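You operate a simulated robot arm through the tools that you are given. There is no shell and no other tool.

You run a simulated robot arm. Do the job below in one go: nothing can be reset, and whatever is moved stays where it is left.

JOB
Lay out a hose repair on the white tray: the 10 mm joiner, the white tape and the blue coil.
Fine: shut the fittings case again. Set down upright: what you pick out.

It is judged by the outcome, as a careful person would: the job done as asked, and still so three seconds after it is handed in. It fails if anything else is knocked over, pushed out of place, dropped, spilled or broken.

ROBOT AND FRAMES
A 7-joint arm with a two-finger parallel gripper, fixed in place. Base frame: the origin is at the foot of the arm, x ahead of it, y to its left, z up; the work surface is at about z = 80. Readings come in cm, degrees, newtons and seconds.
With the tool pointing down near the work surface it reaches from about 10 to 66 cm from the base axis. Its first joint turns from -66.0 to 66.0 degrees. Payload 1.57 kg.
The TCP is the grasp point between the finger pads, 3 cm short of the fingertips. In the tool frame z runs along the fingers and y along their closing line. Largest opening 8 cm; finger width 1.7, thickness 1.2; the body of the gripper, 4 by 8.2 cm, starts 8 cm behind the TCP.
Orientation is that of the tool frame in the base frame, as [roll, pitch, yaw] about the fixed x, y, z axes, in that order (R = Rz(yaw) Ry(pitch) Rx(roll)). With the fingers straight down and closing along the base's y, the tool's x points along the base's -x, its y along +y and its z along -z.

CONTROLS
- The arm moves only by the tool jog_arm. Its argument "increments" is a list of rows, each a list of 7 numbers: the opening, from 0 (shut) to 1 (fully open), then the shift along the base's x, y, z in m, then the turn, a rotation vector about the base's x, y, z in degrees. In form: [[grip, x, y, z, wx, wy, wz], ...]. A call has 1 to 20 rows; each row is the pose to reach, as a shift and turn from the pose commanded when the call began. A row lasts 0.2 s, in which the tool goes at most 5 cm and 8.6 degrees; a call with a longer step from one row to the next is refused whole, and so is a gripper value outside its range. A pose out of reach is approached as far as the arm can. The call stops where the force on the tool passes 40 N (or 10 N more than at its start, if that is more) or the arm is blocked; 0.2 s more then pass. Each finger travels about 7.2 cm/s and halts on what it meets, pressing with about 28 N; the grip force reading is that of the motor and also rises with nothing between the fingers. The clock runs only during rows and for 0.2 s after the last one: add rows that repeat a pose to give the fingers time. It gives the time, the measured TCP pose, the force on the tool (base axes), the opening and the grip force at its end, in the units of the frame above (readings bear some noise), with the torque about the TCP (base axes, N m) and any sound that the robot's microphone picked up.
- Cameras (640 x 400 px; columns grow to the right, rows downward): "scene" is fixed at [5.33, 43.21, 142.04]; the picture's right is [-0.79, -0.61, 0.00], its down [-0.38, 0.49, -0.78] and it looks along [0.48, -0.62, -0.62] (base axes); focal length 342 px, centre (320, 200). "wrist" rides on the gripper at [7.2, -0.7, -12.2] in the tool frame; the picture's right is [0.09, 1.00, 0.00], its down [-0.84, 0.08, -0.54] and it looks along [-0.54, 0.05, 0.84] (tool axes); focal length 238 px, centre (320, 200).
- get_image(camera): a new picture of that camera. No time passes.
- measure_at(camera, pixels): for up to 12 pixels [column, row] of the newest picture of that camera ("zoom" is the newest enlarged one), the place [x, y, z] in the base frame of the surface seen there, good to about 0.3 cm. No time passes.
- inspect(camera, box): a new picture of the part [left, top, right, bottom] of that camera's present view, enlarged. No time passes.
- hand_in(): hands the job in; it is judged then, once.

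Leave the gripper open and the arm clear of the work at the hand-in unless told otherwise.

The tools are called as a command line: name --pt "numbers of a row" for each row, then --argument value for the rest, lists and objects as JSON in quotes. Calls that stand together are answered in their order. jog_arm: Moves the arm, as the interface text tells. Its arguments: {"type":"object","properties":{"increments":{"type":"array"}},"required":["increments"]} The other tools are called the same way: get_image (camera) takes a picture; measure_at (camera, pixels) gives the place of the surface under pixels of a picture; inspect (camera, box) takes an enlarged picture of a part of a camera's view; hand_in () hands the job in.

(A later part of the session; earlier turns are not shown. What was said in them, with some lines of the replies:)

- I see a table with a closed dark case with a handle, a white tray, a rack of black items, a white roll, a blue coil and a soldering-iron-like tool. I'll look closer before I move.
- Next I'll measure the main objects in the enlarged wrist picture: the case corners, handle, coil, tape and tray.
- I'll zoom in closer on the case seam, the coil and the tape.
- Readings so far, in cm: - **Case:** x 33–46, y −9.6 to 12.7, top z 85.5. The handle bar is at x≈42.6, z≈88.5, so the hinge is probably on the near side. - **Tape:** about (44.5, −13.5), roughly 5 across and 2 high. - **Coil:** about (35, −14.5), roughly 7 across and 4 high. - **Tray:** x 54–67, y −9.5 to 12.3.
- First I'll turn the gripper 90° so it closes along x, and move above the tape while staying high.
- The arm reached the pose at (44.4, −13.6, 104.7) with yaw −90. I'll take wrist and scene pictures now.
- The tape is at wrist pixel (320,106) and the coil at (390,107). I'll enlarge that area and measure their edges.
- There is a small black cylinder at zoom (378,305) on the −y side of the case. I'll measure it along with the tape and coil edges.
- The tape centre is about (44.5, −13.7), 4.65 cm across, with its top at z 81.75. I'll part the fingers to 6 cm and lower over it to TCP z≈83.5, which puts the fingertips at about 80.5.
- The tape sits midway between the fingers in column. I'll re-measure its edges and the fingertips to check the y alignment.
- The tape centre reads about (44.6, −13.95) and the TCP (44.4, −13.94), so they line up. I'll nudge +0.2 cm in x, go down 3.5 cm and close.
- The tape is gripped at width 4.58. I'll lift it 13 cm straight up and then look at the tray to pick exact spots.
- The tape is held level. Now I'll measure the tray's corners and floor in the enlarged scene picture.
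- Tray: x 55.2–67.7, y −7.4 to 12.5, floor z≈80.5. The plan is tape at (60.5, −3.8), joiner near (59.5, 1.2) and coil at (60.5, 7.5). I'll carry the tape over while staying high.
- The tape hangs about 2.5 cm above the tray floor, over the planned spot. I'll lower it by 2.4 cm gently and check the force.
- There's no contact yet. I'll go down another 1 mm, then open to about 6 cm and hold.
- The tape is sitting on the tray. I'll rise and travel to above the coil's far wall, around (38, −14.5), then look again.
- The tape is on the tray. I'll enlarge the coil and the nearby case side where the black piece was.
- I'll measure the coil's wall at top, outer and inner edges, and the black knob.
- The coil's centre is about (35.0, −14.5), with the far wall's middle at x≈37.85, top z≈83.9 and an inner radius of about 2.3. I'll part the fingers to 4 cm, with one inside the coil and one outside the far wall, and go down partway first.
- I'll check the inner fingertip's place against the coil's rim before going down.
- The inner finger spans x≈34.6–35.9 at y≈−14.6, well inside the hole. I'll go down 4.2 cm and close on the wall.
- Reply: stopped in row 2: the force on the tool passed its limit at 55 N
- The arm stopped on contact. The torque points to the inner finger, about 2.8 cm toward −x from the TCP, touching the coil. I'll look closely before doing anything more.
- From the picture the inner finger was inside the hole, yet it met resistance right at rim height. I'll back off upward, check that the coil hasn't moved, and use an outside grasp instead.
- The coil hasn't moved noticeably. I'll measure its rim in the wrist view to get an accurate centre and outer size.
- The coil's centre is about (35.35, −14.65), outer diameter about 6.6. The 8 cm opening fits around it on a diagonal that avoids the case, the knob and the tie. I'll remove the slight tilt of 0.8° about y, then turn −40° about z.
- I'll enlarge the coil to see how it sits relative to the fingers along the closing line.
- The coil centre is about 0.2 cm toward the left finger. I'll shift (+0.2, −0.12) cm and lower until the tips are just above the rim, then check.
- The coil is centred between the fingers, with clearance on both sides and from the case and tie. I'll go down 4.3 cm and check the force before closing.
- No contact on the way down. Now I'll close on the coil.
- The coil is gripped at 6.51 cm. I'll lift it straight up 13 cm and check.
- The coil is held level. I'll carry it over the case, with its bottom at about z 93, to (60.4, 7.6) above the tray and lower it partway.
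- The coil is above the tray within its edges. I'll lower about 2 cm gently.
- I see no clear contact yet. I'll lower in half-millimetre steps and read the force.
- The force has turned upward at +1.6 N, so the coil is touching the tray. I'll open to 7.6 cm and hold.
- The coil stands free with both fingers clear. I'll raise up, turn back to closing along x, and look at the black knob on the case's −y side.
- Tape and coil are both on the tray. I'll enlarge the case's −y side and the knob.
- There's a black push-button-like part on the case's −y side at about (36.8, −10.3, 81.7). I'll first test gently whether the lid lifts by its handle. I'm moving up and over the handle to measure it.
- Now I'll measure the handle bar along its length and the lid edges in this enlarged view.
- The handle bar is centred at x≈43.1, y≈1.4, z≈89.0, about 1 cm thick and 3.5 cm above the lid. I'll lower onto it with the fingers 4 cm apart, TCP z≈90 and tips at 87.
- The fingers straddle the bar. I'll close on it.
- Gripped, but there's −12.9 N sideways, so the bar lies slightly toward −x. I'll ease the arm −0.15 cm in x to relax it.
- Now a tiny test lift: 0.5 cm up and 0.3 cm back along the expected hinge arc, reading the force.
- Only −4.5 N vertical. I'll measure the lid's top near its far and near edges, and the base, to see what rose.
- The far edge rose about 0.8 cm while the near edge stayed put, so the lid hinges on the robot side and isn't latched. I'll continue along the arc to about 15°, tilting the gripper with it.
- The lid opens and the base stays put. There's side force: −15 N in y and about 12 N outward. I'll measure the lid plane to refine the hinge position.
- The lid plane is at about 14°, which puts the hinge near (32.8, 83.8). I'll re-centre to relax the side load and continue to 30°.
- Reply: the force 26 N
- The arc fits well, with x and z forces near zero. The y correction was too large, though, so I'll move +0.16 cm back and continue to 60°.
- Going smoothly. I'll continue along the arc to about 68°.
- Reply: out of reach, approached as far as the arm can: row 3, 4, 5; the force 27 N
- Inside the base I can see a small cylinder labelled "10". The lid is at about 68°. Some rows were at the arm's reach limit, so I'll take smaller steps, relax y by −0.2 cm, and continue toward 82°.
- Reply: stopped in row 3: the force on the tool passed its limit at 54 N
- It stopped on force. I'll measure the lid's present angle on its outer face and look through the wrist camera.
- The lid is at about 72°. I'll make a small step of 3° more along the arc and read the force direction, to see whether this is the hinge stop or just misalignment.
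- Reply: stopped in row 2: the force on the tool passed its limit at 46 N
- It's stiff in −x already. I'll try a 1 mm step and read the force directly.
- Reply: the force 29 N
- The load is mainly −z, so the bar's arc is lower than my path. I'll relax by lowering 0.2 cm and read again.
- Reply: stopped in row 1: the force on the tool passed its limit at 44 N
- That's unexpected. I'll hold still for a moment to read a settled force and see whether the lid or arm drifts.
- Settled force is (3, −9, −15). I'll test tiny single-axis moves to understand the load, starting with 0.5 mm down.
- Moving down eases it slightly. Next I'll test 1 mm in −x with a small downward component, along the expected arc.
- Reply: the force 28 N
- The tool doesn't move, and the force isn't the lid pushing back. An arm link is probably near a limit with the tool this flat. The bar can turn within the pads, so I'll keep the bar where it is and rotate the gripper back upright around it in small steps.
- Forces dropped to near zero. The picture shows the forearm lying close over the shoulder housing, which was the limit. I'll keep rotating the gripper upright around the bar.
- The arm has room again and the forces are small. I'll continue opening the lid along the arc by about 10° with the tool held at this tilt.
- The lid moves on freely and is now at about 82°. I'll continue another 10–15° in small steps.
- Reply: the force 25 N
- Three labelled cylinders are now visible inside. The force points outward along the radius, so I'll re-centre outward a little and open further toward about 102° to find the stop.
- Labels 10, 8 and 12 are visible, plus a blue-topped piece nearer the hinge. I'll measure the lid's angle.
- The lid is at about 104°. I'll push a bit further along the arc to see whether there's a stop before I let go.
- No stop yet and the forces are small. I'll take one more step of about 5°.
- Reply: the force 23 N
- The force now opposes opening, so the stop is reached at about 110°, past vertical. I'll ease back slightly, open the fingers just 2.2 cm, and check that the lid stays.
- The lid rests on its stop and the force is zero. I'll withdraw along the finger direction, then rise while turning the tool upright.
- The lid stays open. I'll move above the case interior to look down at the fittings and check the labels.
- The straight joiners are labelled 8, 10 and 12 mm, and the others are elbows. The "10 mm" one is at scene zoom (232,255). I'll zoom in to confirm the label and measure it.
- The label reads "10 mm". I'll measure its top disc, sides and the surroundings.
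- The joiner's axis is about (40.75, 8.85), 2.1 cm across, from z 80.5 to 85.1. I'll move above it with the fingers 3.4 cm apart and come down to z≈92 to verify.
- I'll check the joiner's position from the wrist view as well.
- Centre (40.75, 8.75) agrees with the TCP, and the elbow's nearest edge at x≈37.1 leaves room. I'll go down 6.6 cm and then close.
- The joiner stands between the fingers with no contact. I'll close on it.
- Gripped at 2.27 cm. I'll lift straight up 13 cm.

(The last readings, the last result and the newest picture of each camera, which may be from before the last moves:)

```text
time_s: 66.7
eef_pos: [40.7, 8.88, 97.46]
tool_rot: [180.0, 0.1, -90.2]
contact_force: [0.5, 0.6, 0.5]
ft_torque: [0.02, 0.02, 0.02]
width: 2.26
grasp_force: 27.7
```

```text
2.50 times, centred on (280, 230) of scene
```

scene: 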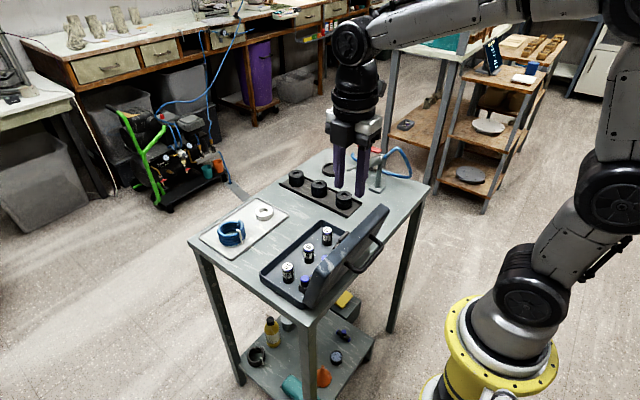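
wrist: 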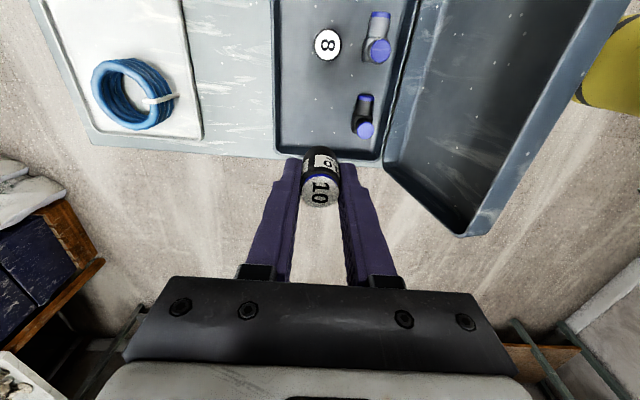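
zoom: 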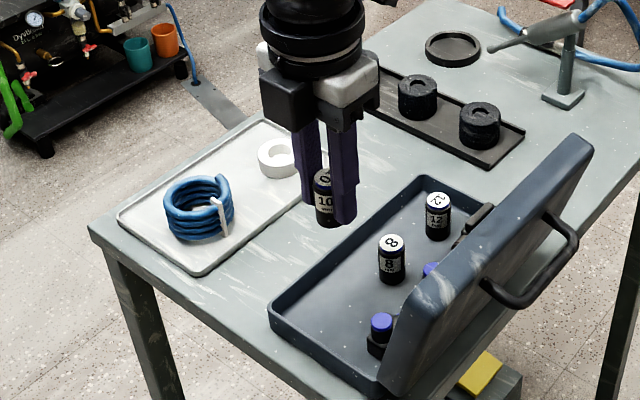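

The joiner is held upright. I'll carry it to (59.3, 1.35) between the tape and the coil, and lower to about 2 cm above the tray.

jog_arm --pt "0.2 0.037 -0.015 0 0 0 0" --pt "0.2 0.074 -0.03 0 0 0 0" --pt "0.2 0.111 -0.045 0 0 0 0" --pt "0.2 0.148 -0.06 0 0 0 0" --pt "0.2 0.1855 -0.0745 0 0 0 0" --pt "0.2 0.1855 -0.0745 -0.04 0 0 0" --pt "0.2 0.1855 -0.0745 -0.08 0 0 0" --pt "0.2 0.1855 -0.0745 -0.11 0 0 0" --pt "0.2 0.1855 -0.0745 -0.11 0 0 0"

get_image --camera "wrist"

inspect --camera "scene" --box '[180, 150, 320, 280]'

```text
time_s: 68.7
eef_pos: [59.24, 1.34, 86.35]
tool_rot: [-179.9, 0.0, -90.3]
contact_force: [0.4, -0.6, -0.7]
ft_torque: [0.0, 0.0, -0.04]
width: 2.25
grasp_force: 28.5
```

```text
taken
```

wrist: 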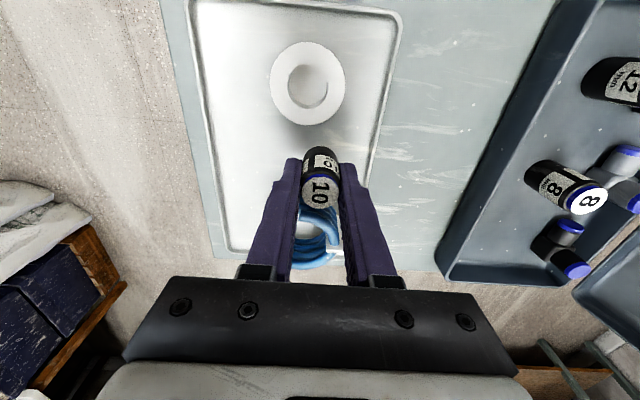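

```text
3.08 times, centred on (250, 215) of scene
```

zoom: 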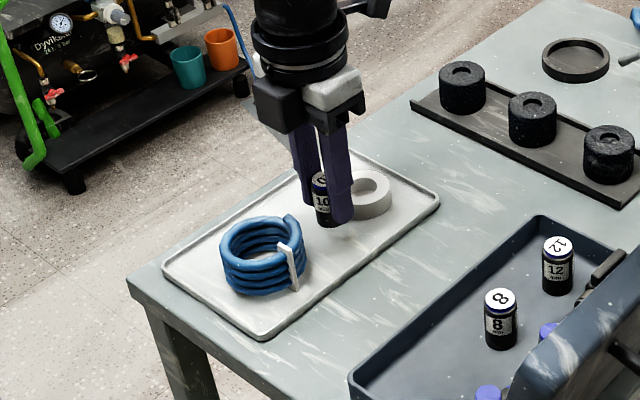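

There is clearance on both sides. I'll lower 1.95 cm, then approach contact in half-millimetre steps.

jog_arm --pt "0.2 0 0 -0.01 0 0 0" --pt "0.2 0 0 -0.017 0 0 0" --pt "0.2 0 0 -0.019 0 0 0" --pt "0.2 0 0 -0.0195 0 0 0" --pt "0.2 0 0 -0.0195 0 0 0"

jog_arm --pt "0.2 0 0 -0.0005 0 0 0" --pt "0.2 0 0 -0.0005 0 0 0"

```text
time_s: 69.9
eef_pos: [59.33, 1.43, 84.57]
tool_rot: [-180.0, 0.0, -90.4]
contact_force: [-0.3, -0.7, -0.9]
ft_torque: [-0.04, 0.02, -0.03]
width: 2.26
grasp_force: 28.1
```

```text
time_s: 70.5
eef_pos: [59.38, 1.3, 84.35]
tool_rot: [180.0, 0.1, -90.3]
contact_force: [-0.8, -1.0, -0.6]
ft_torque: [-0.03, -0.01, 0.02]
width: 2.25
grasp_force: 27.9
```

No contact yet. I'll step down a little more and watch the force.

jog_arm --pt "0.2 0 0 -0.0005 0 0 0" --pt "0.2 0 0 -0.0005 0 0 0"

inspect --camera "scene" --box '[220, 190, 300, 250]'

```text
time_s: 71.1
eef_pos: [59.28, 1.36, 84.41]
tool_rot: [180.0, -0.1, -90.3]
contact_force: [0.3, -0.3, 0.2]
ft_torque: [-0.02, 0.01, 0.02]
width: 2.28
grasp_force: 27.8
```

```text
6.67 times, centred on (260, 220) of scene
```

zoom: 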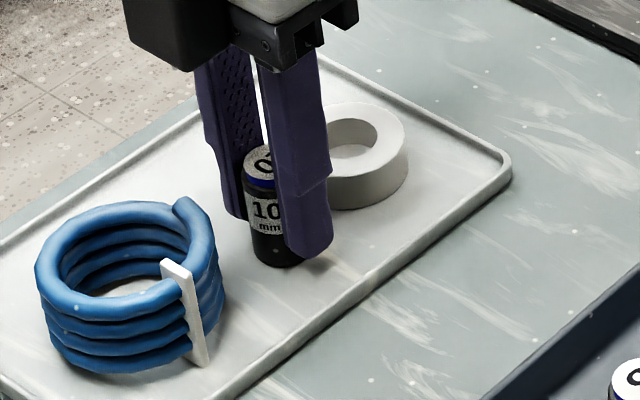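

It looks nearly touching. One more half-millimetre step.

jog_arm --pt "0.2 0 0 -0.0006 0 0 0" --pt "0.2 0 0 -0.0006 0 0 0"

```text
time_s: 71.7
eef_pos: [59.35, 1.29, 84.4]
tool_rot: [180.0, 0.0, -90.4]
contact_force: [0.6, 0.2, -1.2]
ft_torque: [-0.02, 0.0, 0.02]
width: 2.26
grasp_force: 27.4
```

jog_arm --pt "0.2 0 0 -0.0005 0 0 0" --pt "0.2 0 0 -0.001 0 0 0" --pt "0.2 0 0 -0.001 0 0 0"

```text
time_s: 72.5
eef_pos: [59.29, 1.27, 84.18]
tool_rot: [-179.9, 0.0, -90.2]
contact_force: [-0.3, -0.4, 4.2]
ft_torque: [0.02, 0.02, -0.02]
width: 2.24
grasp_force: 28.4
```

Contact at +4.2 N, so the joiner is on the tray. I'll open to 3.4 cm and hold.

jog_arm --pt "0.3 0 0 0.0003 0 0 0" --pt "0.4 0 0 0.0003 0 0 0" --pt "0.43 0 0 0.0003 0 0 0" --pt "0.43 0 0 0.0003 0 0 0"

get_image --camera "wrist"

inspect --camera "scene" --box '[220, 190, 300, 250]'

```text
time_s: 73.5
eef_pos: [59.22, 1.31, 84.34]
tool_rot: [-180.0, -0.1, -90.3]
contact_force: [0.6, -0.2, -0.3]
ft_torque: [-0.02, 0.0, 0.0]
width: 3.45
grasp_force: 0.2
```

```text
taken
```

wrist: 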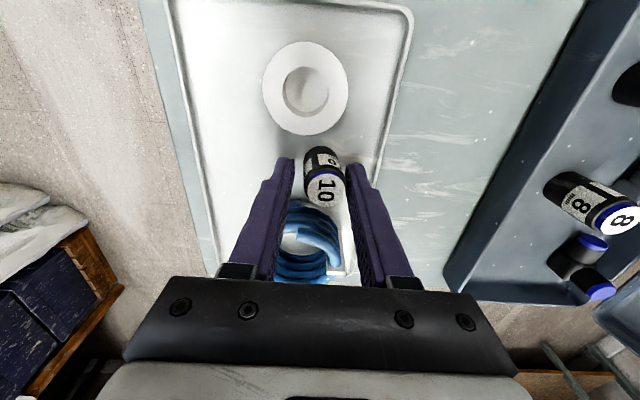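

```text
6.67 times, centred on (260, 220) of scene
```

zoom: 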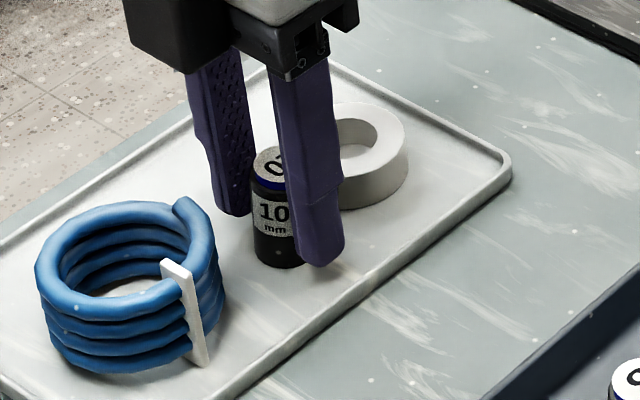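

The joiner stands upright and free. I'll raise straight up, then travel back high over the open lid toward the robot side.

jog_arm --pt "0.43 0 0 0.015 0 0 0" --pt "0.43 0 0 0.05 0 0 0" --pt "0.43 0 0 0.1 0 0 0" --pt "0.43 0 0 0.145 0 0 0" --pt "0.43 0 0 0.19 0 0 0" --pt "0.43 0 0 0.2378 0 0 0" --pt "0.43 -0.045 0 0.2378 0 0 0" --pt "0.43 -0.09 0 0.2378 0 0 0" --pt "0.43 -0.135 0 0.2378 0 0 0" --pt "0.43 -0.135 0 0.2378 0 0 0"

get_image --camera "scene"

inspect --camera "scene" --box '[190, 170, 390, 310]'

```text
time_s: 75.7
eef_pos: [45.71, 1.33, 108.06]
tool_rot: [180.0, 0.0, -90.4]
contact_force: [0.8, 0.0, 0.2]
ft_torque: [-0.01, 0.01, -0.01]
width: 3.46
grasp_force: 0.1
```

```text
taken
```

scene: 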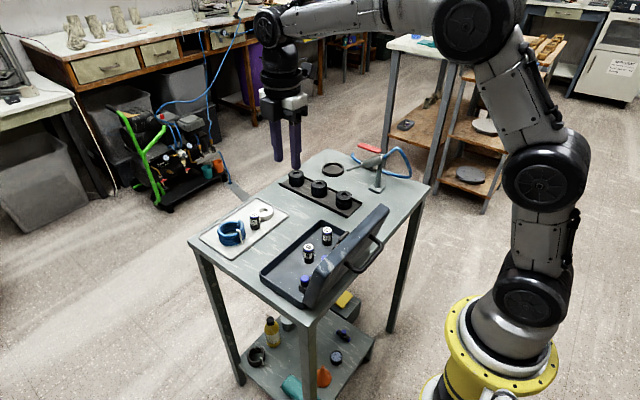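

```text
2.86 times, centred on (290, 240) of scene
```

zoom: 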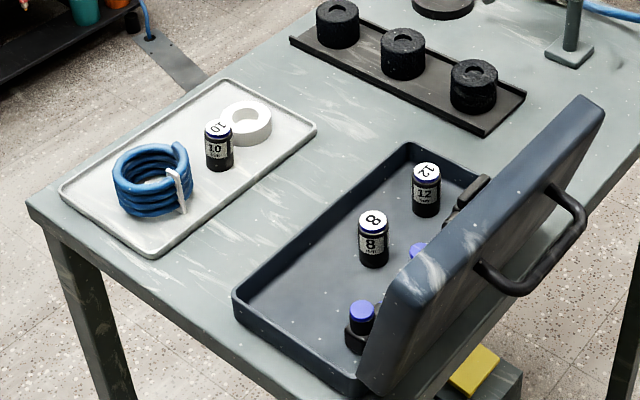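

All three items stand on the tray. I'll measure the handle bar with the lid open.

measure_at --camera "zoom" --pixels '[[500, 282], [520, 285], [545, 268], [560, 252], [575, 235], [580, 215], [560, 195], [485, 268], [520, 200], [450, 300]]'

```text
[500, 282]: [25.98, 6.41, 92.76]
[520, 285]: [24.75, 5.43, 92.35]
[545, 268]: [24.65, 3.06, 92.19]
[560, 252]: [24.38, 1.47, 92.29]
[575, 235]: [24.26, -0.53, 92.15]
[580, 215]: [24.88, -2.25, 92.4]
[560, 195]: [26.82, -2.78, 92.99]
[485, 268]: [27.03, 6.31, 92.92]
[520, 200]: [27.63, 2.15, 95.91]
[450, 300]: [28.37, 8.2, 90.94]
```

The bar's centre is about (24.65, 91.8), close to where I let it go. I'll go back over the lid, tilt the tool 48° as before, and stop short of the bar.

jog_arm --pt "0.43 -0.049 -0.001 0 0 0 0" --pt "0.43 -0.098 -0.001 0 0 0 0" --pt "0.43 -0.147 -0.001 0 0 0 0" --pt "0.43 -0.1875 -0.001 0 0 -8 0" --pt "0.43 -0.2175 -0.001 0 0 -16 0" --pt "0.4 -0.2375 -0.001 -0.02 0 -24 0" --pt "0.35 -0.2475 -0.001 -0.04 0 -32 0" --pt "0.3 -0.2545 -0.001 -0.07 0 -40 0" --pt "0.3 -0.2545 -0.001 -0.1 0 -48 0" --pt "0.3 -0.2545 -0.001 -0.1265 0 -48 0" --pt "0.3 -0.2545 -0.001 -0.1265 0 -48 0"

get_image --camera "wrist"

inspect --camera "scene" --box '[290, 190, 450, 310]'

```text
time_s: 78.1
eef_pos: [20.5, 1.32, 95.5]
tool_rot: [-132.0, 0.2, -90.2]
contact_force: [-0.2, 0.7, 0.2]
ft_torque: [0.0, 0.03, 0.0]
width: 2.43
grasp_force: 0.1
```

```text
taken
```

wrist: 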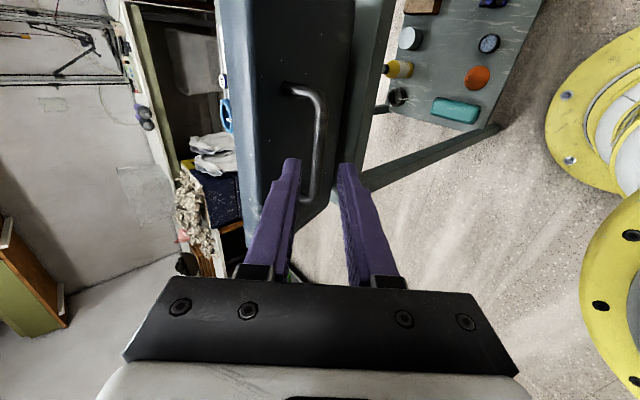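

```text
3.33 times, centred on (370, 250) of scene
```

zoom: 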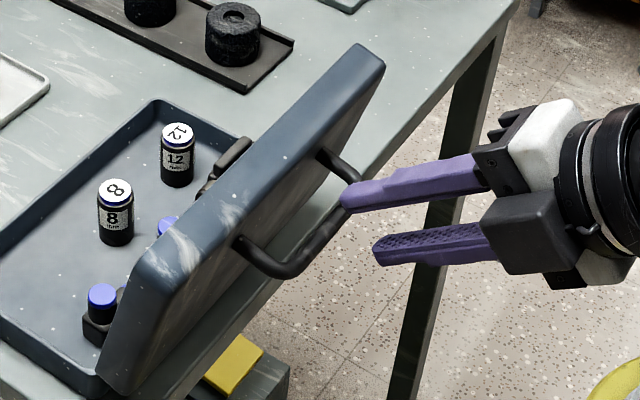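

The bar lies midway between the fingertips, at columns 290–348 in the wrist view. I'll advance 5 cm along the fingers and check the force.

jog_arm --pt "0.3 0.0125 0 -0.0113 0 0 0" --pt "0.3 0.025 0 -0.0226 0 0 0" --pt "0.3 0.037 0 -0.0335 0 0 0" --pt "0.3 0.037 0 -0.0335 0 0 0"

get_image --camera "wrist"

```text
time_s: 79.1
eef_pos: [24.12, 1.25, 91.99]
tool_rot: [-132.0, 0.3, -90.3]
contact_force: [-0.5, 0.4, -0.1]
ft_torque: [0.0, 0.01, 0.0]
width: 2.38
grasp_force: 0.0
```

```text
taken
```

wrist: 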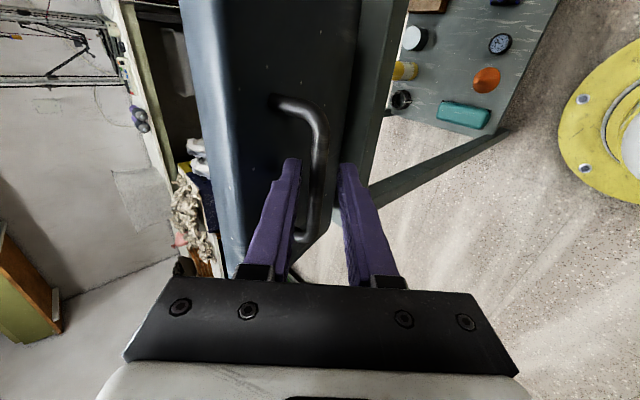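

No contact, and the bar is between the fingers. I'll close on it.

jog_arm --pt "0.2 0 0 0 0 0 0" --pt "0.12 0 0 0 0 0 0" --pt "0.05 0 0 0 0 0 0" --pt "0 0 0 0 0 0 0" --pt "0 0 0 0 0 0 0"

```text
time_s: 80.3
eef_pos: [24.11, 1.28, 92.35]
tool_rot: [-131.7, 0.2, -90.1]
contact_force: [14.9, -2.6, 11.6]
ft_torque: [-0.36, -0.17, 0.17]
width: 0.97
grasp_force: 27.5
```

Gripped. I've refitted the bar's arc: centre (33.17, 84.20), radius 10.84. I'll swing the lid back along it slowly, holding the tool tilt, and check on the way.

jog_arm --pt "0 0.003 0 0.0035 0 0 0" --pt "0 0.0066 0 0.0079 0 0 0" --pt "0 0.0122 0 0.0129 0 0 0" --pt "0 0.0181 0 0.0176 0 0 0" --pt "0 0.0244 0 0.0218 0 0 0" --pt "0 0.0309 0 0.0256 0 0 0" --pt "0 0.0309 0 0.0256 0 0 0"

inspect --camera "scene" --box '[230, 170, 430, 310]'

```text
time_s: 81.9
eef_pos: [27.06, 1.27, 94.61]
tool_rot: [-132.3, 0.1, -90.2]
contact_force: [10.8, 13.2, -23.5]
ft_torque: [-0.11, 0.02, 0.37]
width: 0.98
grasp_force: 27.8
```

```text
2.86 times, centred on (330, 240) of scene
```

zoom: 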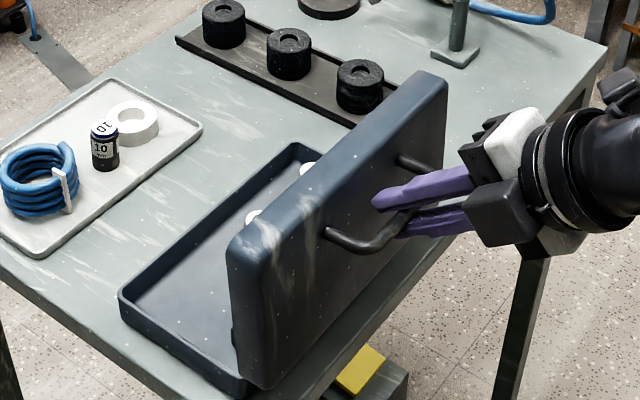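

The force pulls inward about 25 N, so I'll shrink the radius by 0.15 cm, nudge y by +0.08 cm, and continue to about 72°.

jog_arm --pt "0 0.0007 0.0008 -0.0013 0 0 0" --pt "0 0.0075 0.0008 0.0019 0 0 0" --pt "0 0.0144 0.0008 0.0048 0 0 0" --pt "0 0.0215 0.0008 0.0071 0 0 0" --pt "0 0.0287 0.0008 0.0088 0 0 0" --pt "0 0.0361 0.0008 0.0101 0 0 0" --pt "0 0.0361 0.0008 0.0101 0 0 0"

inspect --camera "scene" --box '[230, 170, 430, 310]'

```text
time_s: 83.5
eef_pos: [30.72, 1.25, 95.72]
tool_rot: [-132.0, 0.1, -90.3]
contact_force: [0.9, -12.4, -5.2]
ft_torque: [-0.38, 0.01, -0.1]
width: 0.96
grasp_force: 27.6
```

```text
2.86 times, centred on (330, 240) of scene
```

zoom: 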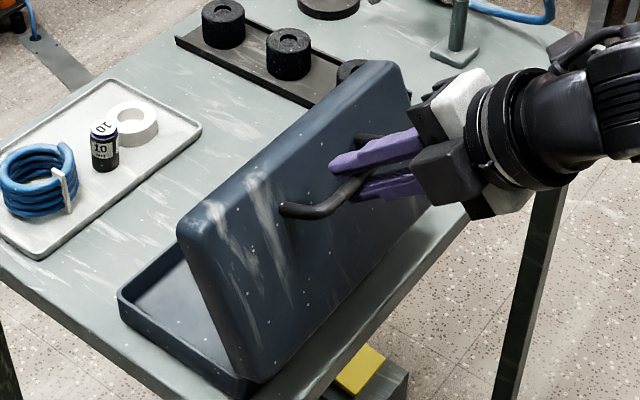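

The lid is at about 72° with modest forces. I'll continue closing along the arc while bringing the tool gradually upright.

jog_arm --pt "0 0.0062 -0.0005 0.0009 0 2 0" --pt "0 0.0124 -0.0005 0.0016 0 4 0" --pt "0 0.0184 -0.0005 0.0018 0 6 0" --pt "0 0.0243 -0.0005 0.0019 0 8 0" --pt "0 0.0302 -0.0005 0.0016 0 10 0" --pt "0 0.0361 -0.0005 0.0011 0 12 0" --pt "0 0.042 -0.0005 0.0001 0 14 0" --pt "0 0.0478 -0.0005 -0.001 0 16 0" --pt "0 0.0478 -0.0005 -0.001 0 16 0"

inspect --camera "scene" --box '[230, 170, 430, 310]'

```text
time_s: 85.5
eef_pos: [35.42, 1.21, 95.47]
tool_rot: [-148.0, 0.1, -90.3]
contact_force: [-0.3, -9.9, -6.7]
ft_torque: [-0.24, -0.02, 0.07]
width: 0.94
grasp_force: 27.8
```

```text
2.86 times, centred on (330, 240) of scene
```

zoom: 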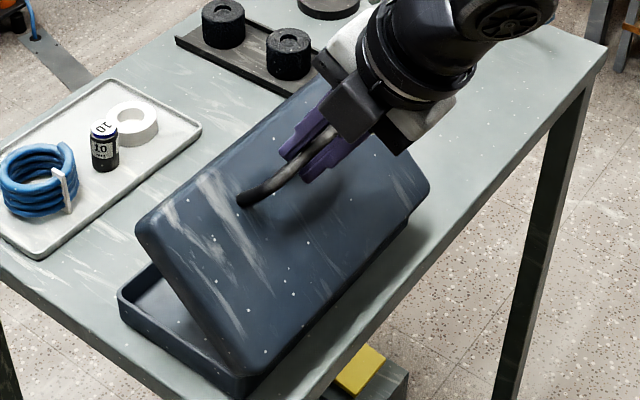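

Closing well, now at about 47°. I'll continue to about 12°.

jog_arm --pt "0 0.0057 -0.0005 -0.0015 0 2 0" --pt "0 0.0113 -0.0005 -0.0032 0 4 0" --pt "0 0.0169 -0.0005 -0.0053 0 6 0" --pt "0 0.0223 -0.0005 -0.0076 0 8 0" --pt "0 0.0276 -0.0005 -0.0103 0 10 0" --pt "0 0.0327 -0.0005 -0.0131 0 12 0" --pt "0 0.0377 -0.0005 -0.0163 0 14 0" --pt "0 0.0425 -0.0005 -0.0196 0 16 0" --pt "0 0.0471 -0.0005 -0.0233 0 18 0" --pt "0 0.0515 -0.0005 -0.0271 0 20 0" --pt "0 0.0557 -0.0005 -0.0312 0 22 0" --pt "0 0.0597 -0.0005 -0.0354 0 24 0" --pt "0 0.0597 -0.0005 -0.0354 0 24 0"

inspect --camera "scene" --box '[230, 170, 430, 310]'

```text
time_s: 88.3
eef_pos: [41.64, 1.24, 92.03]
tool_rot: [-171.9, 0.1, -90.2]
contact_force: [2.2, 2.4, 0.6]
ft_torque: [0.0, 0.01, 0.09]
width: 0.94
grasp_force: 28.1
out of reach, approached as far as the arm can: row 2
```

```text
2.86 times, centred on (330, 240) of scene
```

zoom: 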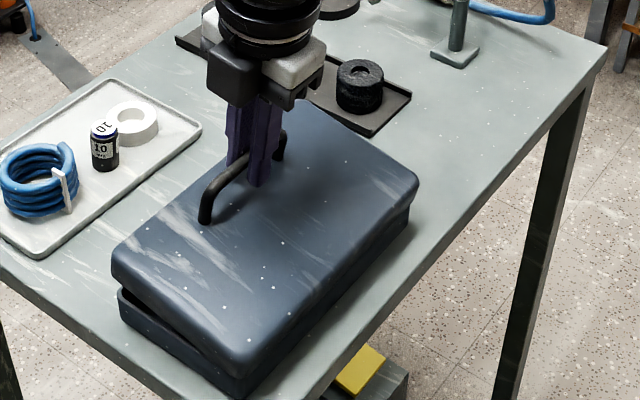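

About 12° is left and the forces are near zero. I'll lower the rest slowly.

jog_arm --pt "0 0.0037 0 -0.0044 0 2 0" --pt "0 0.0073 0 -0.0091 0 4 0" --pt "0 0.009 0 -0.0114 0 5 0" --pt "0 0.0105 0 -0.0136 0 6 0" --pt "0 0.0119 0 -0.016 0 7 0" --pt "0 0.0133 0 -0.0183 0 8 0" --pt "0 0.0133 0 -0.0183 0 8 0"

inspect --camera "scene" --box '[240, 190, 380, 310]'

```text
time_s: 89.9
eef_pos: [42.93, 1.21, 90.19]
tool_rot: [-179.8, 0.0, -90.3]
contact_force: [10.8, -6.2, 6.2]
ft_torque: [-0.04, -0.13, 0.09]
width: 0.94
grasp_force: 28.0
```

```text
3.33 times, centred on (310, 250) of scene
```

zoom: 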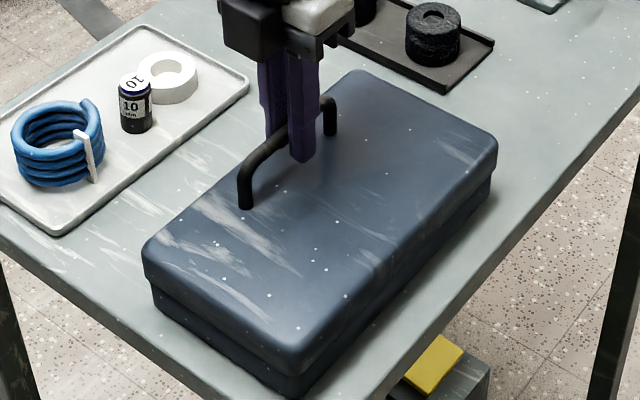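

The lid looks nearly seated. I'll press a further 1 mm and measure the lid height.

jog_arm --pt "0 0.0007 0 -0.0006 0 0 0" --pt "0 0.0008 0 -0.0012 0 0 0" --pt "0 0.0008 0 -0.0012 0 0 0"

inspect --camera "scene" --box '[240, 190, 380, 310]'

measure_at --camera "zoom" --pixels '[[160, 245], [340, 88], [300, 352], [480, 145], [230, 230], [385, 240], [320, 300], [290, 220], [170, 305], [150, 290]]'

```text
time_s: 90.7
eef_pos: [42.95, 1.19, 90.02]
tool_rot: [-179.8, 0.0, -90.4]
contact_force: [13.4, -4.4, 6.7]
ft_torque: [-0.18, -0.16, 0.12]
width: 0.95
grasp_force: 28.1
```

```text
3.33 times, centred on (310, 250) of scene
```

zoom: 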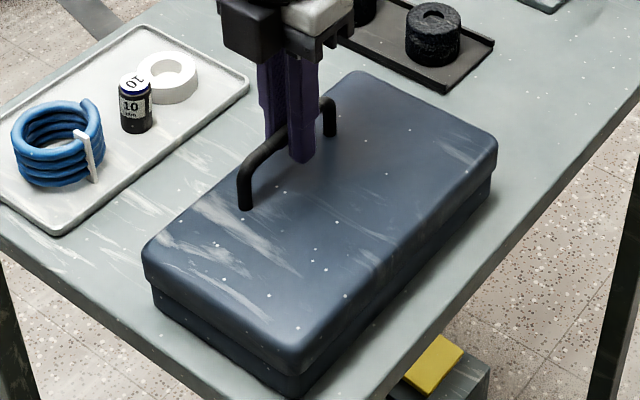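

```text
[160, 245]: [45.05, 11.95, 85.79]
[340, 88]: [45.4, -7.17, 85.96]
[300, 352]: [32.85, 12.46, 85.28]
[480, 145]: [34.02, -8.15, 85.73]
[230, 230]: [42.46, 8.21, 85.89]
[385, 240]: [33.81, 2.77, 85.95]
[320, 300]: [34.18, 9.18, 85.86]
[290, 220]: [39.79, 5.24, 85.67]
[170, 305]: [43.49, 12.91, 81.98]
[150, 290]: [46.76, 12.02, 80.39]
```

The far edge reads about 85.9 against 85.5 originally. I'll relax x by +0.1 and press down 2 mm more to seat it.

jog_arm --pt "0 0.001 0 -0.0005 0 0 0" --pt "0 0.0012 0 -0.0012 0 0 0" --pt "0 0.0012 0 -0.002 0 0 0" --pt "0 0.0012 0 -0.002 0 0 0"

inspect --camera "scene" --box '[240, 190, 380, 310]'

measure_at --camera "zoom" --pixels '[[160, 245], [340, 88], [300, 352], [480, 145], [230, 230], [385, 240], [320, 300], [290, 220], [330, 100], [200, 220], [170, 255], [400, 120]]'

```text
time_s: 91.7
eef_pos: [43.11, 1.32, 90.01]
tool_rot: [-179.9, 0.0, -90.3]
contact_force: [-0.5, 0.0, 27.8]
ft_torque: [-0.02, -0.01, 0.11]
width: 0.99
grasp_force: 28.8
```

```text
3.33 times, centred on (310, 250) of scene
```

zoom: 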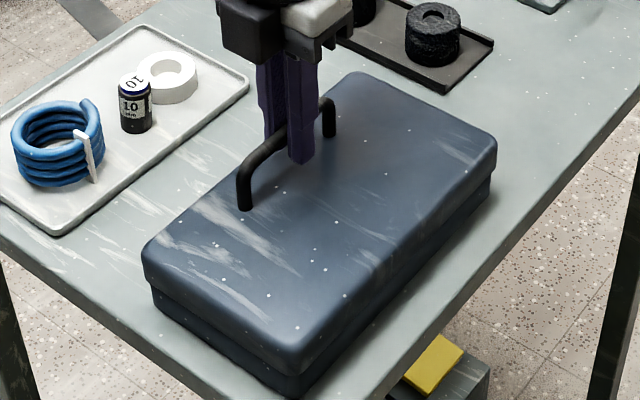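

```text
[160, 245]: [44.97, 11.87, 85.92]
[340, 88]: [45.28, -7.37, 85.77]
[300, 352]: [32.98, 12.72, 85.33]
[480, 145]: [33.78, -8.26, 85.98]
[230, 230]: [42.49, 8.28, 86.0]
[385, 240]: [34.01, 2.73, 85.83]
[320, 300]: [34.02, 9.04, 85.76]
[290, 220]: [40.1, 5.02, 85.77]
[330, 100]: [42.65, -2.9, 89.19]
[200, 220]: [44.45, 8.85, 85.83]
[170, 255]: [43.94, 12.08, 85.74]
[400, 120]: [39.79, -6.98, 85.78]
```

Pressing gives +27.8 N and the lid is level, so it is seated. I'll relax the press, then open the fingers.

jog_arm --pt "0 0 0 0.001 0 0 0" --pt "0 0 0 0.0016 0 0 0" --pt "0.2 0 0 0.0016 0 0 0" --pt "0.4 0 0 0.0016 0 0 0" --pt "0.5 0 0 0.0016 0 0 0" --pt "0.5 0 0 0.0016 0 0 0"

jog_arm --pt "0.5 0 0 0.01 0 0 0" --pt "0.5 0 0 0.03 0 0 0" --pt "0.5 0 0 0.06 0 0 0" --pt "0.5 0 0 0.1 0 0 0" --pt "0.5 0 0 0.14 0 0 0" --pt "0.5 0 0 0.18 0 0 0" --pt "0.5 0 0 0.18 0 0 0"

get_image --camera "wrist"

inspect --camera "scene" --box '[240, 190, 380, 310]'

```text
time_s: 93.1
eef_pos: [43.06, 1.22, 90.0]
tool_rot: [180.0, 0.0, -90.3]
contact_force: [0.7, 0.1, 0.0]
ft_torque: [0.01, -0.04, 0.03]
width: 3.97
grasp_force: 0.1
```

```text
time_s: 94.7
eef_pos: [43.07, 1.27, 108.0]
tool_rot: [180.0, -0.1, -90.3]
contact_force: [0.1, 0.2, -0.5]
ft_torque: [0.01, -0.03, 0.01]
width: 4.0
grasp_force: 0.1
```

```text
taken
```

wrist: 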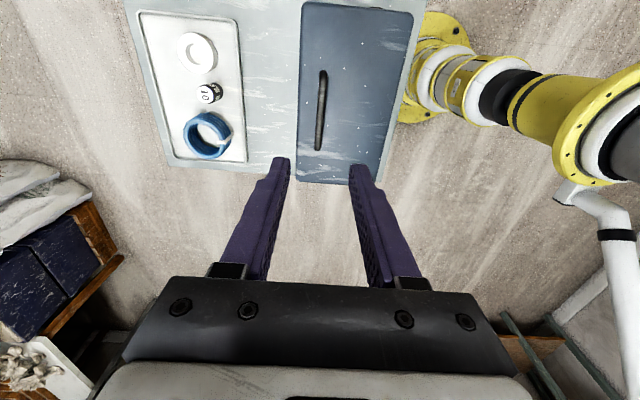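

```text
3.33 times, centred on (310, 250) of scene
```

zoom: 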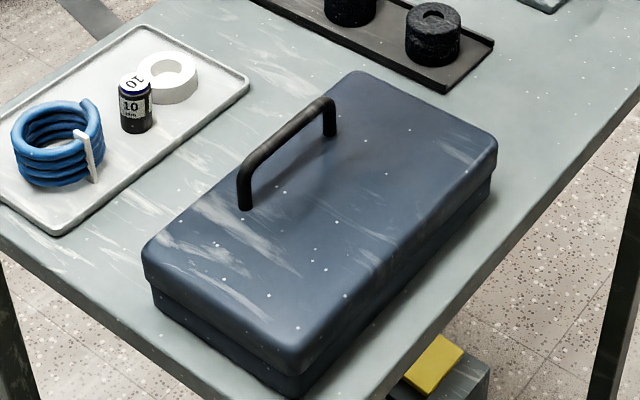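

The lid stays shut. I'll compare the same scene crops as at the start and measure the lid from the wrist, to check it's flush and the case hasn't moved.

inspect --camera "scene" --box '[250, 200, 390, 310]'

measure_at --camera "wrist" --pixels '[[306, 10], [410, 18], [302, 175], [378, 180], [305, 90], [395, 90], [340, 60], [210, 93], [208, 135], [197, 52]]'

inspect --camera "scene" --box '[180, 140, 440, 310]'

```text
3.64 times, centred on (320, 255) of scene
```

zoom: 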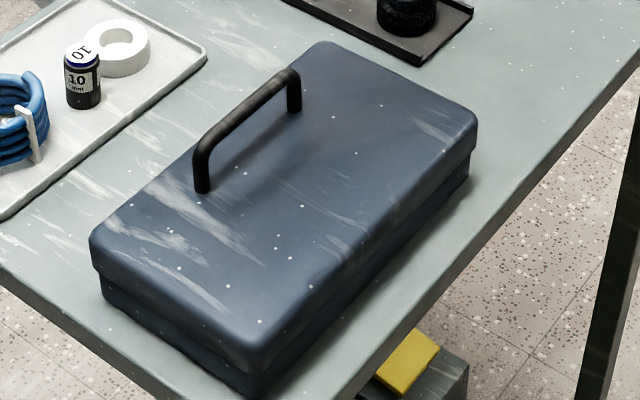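

```text
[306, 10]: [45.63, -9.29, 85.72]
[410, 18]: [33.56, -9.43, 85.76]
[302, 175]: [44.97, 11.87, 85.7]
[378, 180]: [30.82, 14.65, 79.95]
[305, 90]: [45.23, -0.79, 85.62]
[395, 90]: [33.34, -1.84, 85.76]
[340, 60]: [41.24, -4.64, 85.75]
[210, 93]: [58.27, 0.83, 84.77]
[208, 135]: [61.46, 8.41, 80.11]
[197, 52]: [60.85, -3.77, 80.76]
```

```text
2.35 times, centred on (310, 225) of scene
```

zoom: 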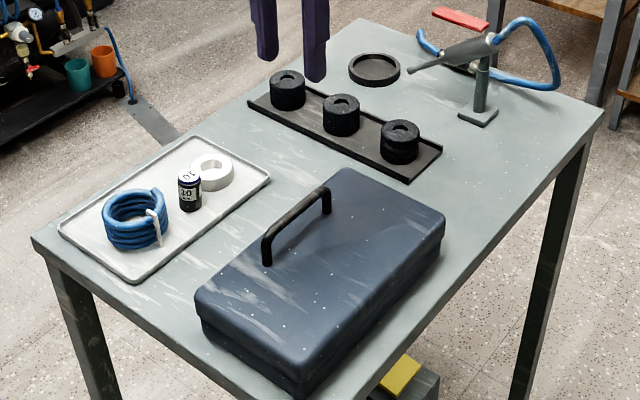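

The case lines up with the first picture and its lid is flush. The tape, upright joiner and coil all rest on the tray, and everything else is in place. I'll raise the arm a bit more and open the gripper fully.

jog_arm --pt "0.7 -0.02 -0.01 0.03 0 0 0" --pt "1 -0.04 -0.03 0.06 0 0 0" --pt "1 -0.06 -0.04 0.09 0 0 0" --pt "1 -0.06 -0.04 0.09 0 0 0"

get_image --camera "scene"

inspect --camera "scene" --box '[190, 190, 300, 270]'

get_image --camera "wrist"

```text
time_s: 95.7
eef_pos: [37.0, -2.73, 117.03]
tool_rot: [179.9, 0.0, -90.2]
contact_force: [0.8, -0.2, -0.8]
ft_torque: [-0.04, -0.01, 0.0]
width: 7.97
grasp_force: 0.0
```

```text
taken
```

scene: 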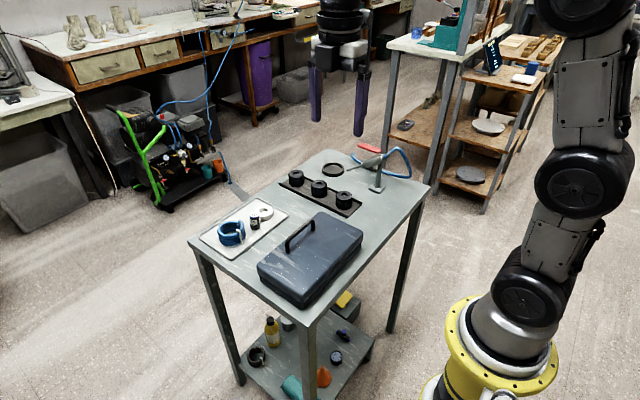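

```text
5.00 times, centred on (245, 230) of scene
```

zoom: 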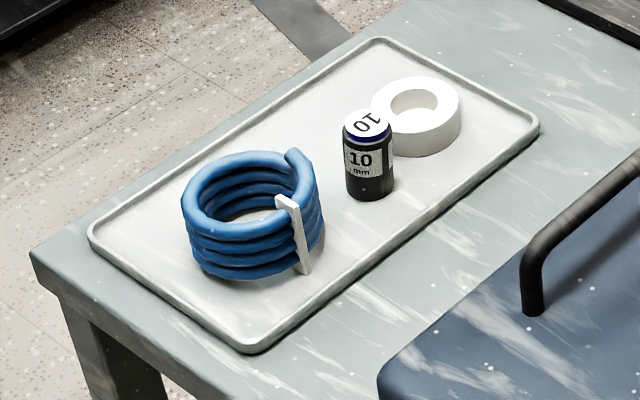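

```text
taken
```

wrist: 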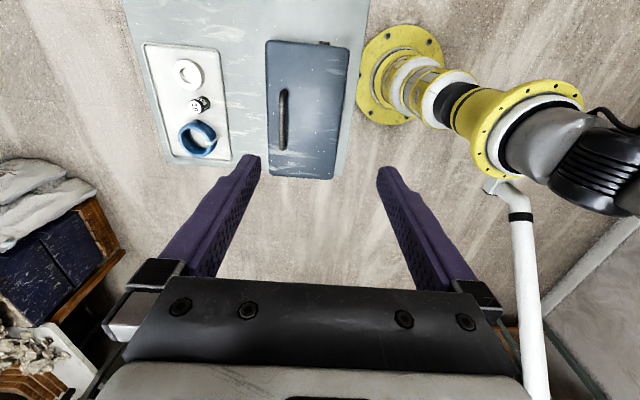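

The tray holds the white tape, the upright 10 mm joiner and the blue coil. The case is shut, the arm is clear and the gripper is open. I'm handing the job in.

hand_in

```text
The job is handed in.
```

The hose repair is laid out on the white tray: the joiner marked "10 mm" standing upright, the white tape and the blue coil. The fittings case is shut again with its lid flush, and in the final picture it sits exactly where it started.

- **Coil:** my first try at gripping it pressed a fingertip onto it, and the arm stopped at about 55 N. The coil showed no movement or damage, and I then picked it up from the outside.
- **Case lid:** while I was opening it, the arm stopped itself several times on force, at up to 54 N. I changed the tool angle and the lid then opened freely to its stop.

Nothing else on the table looks moved or knocked over. I left the gripper open and the arm raised clear of the work.
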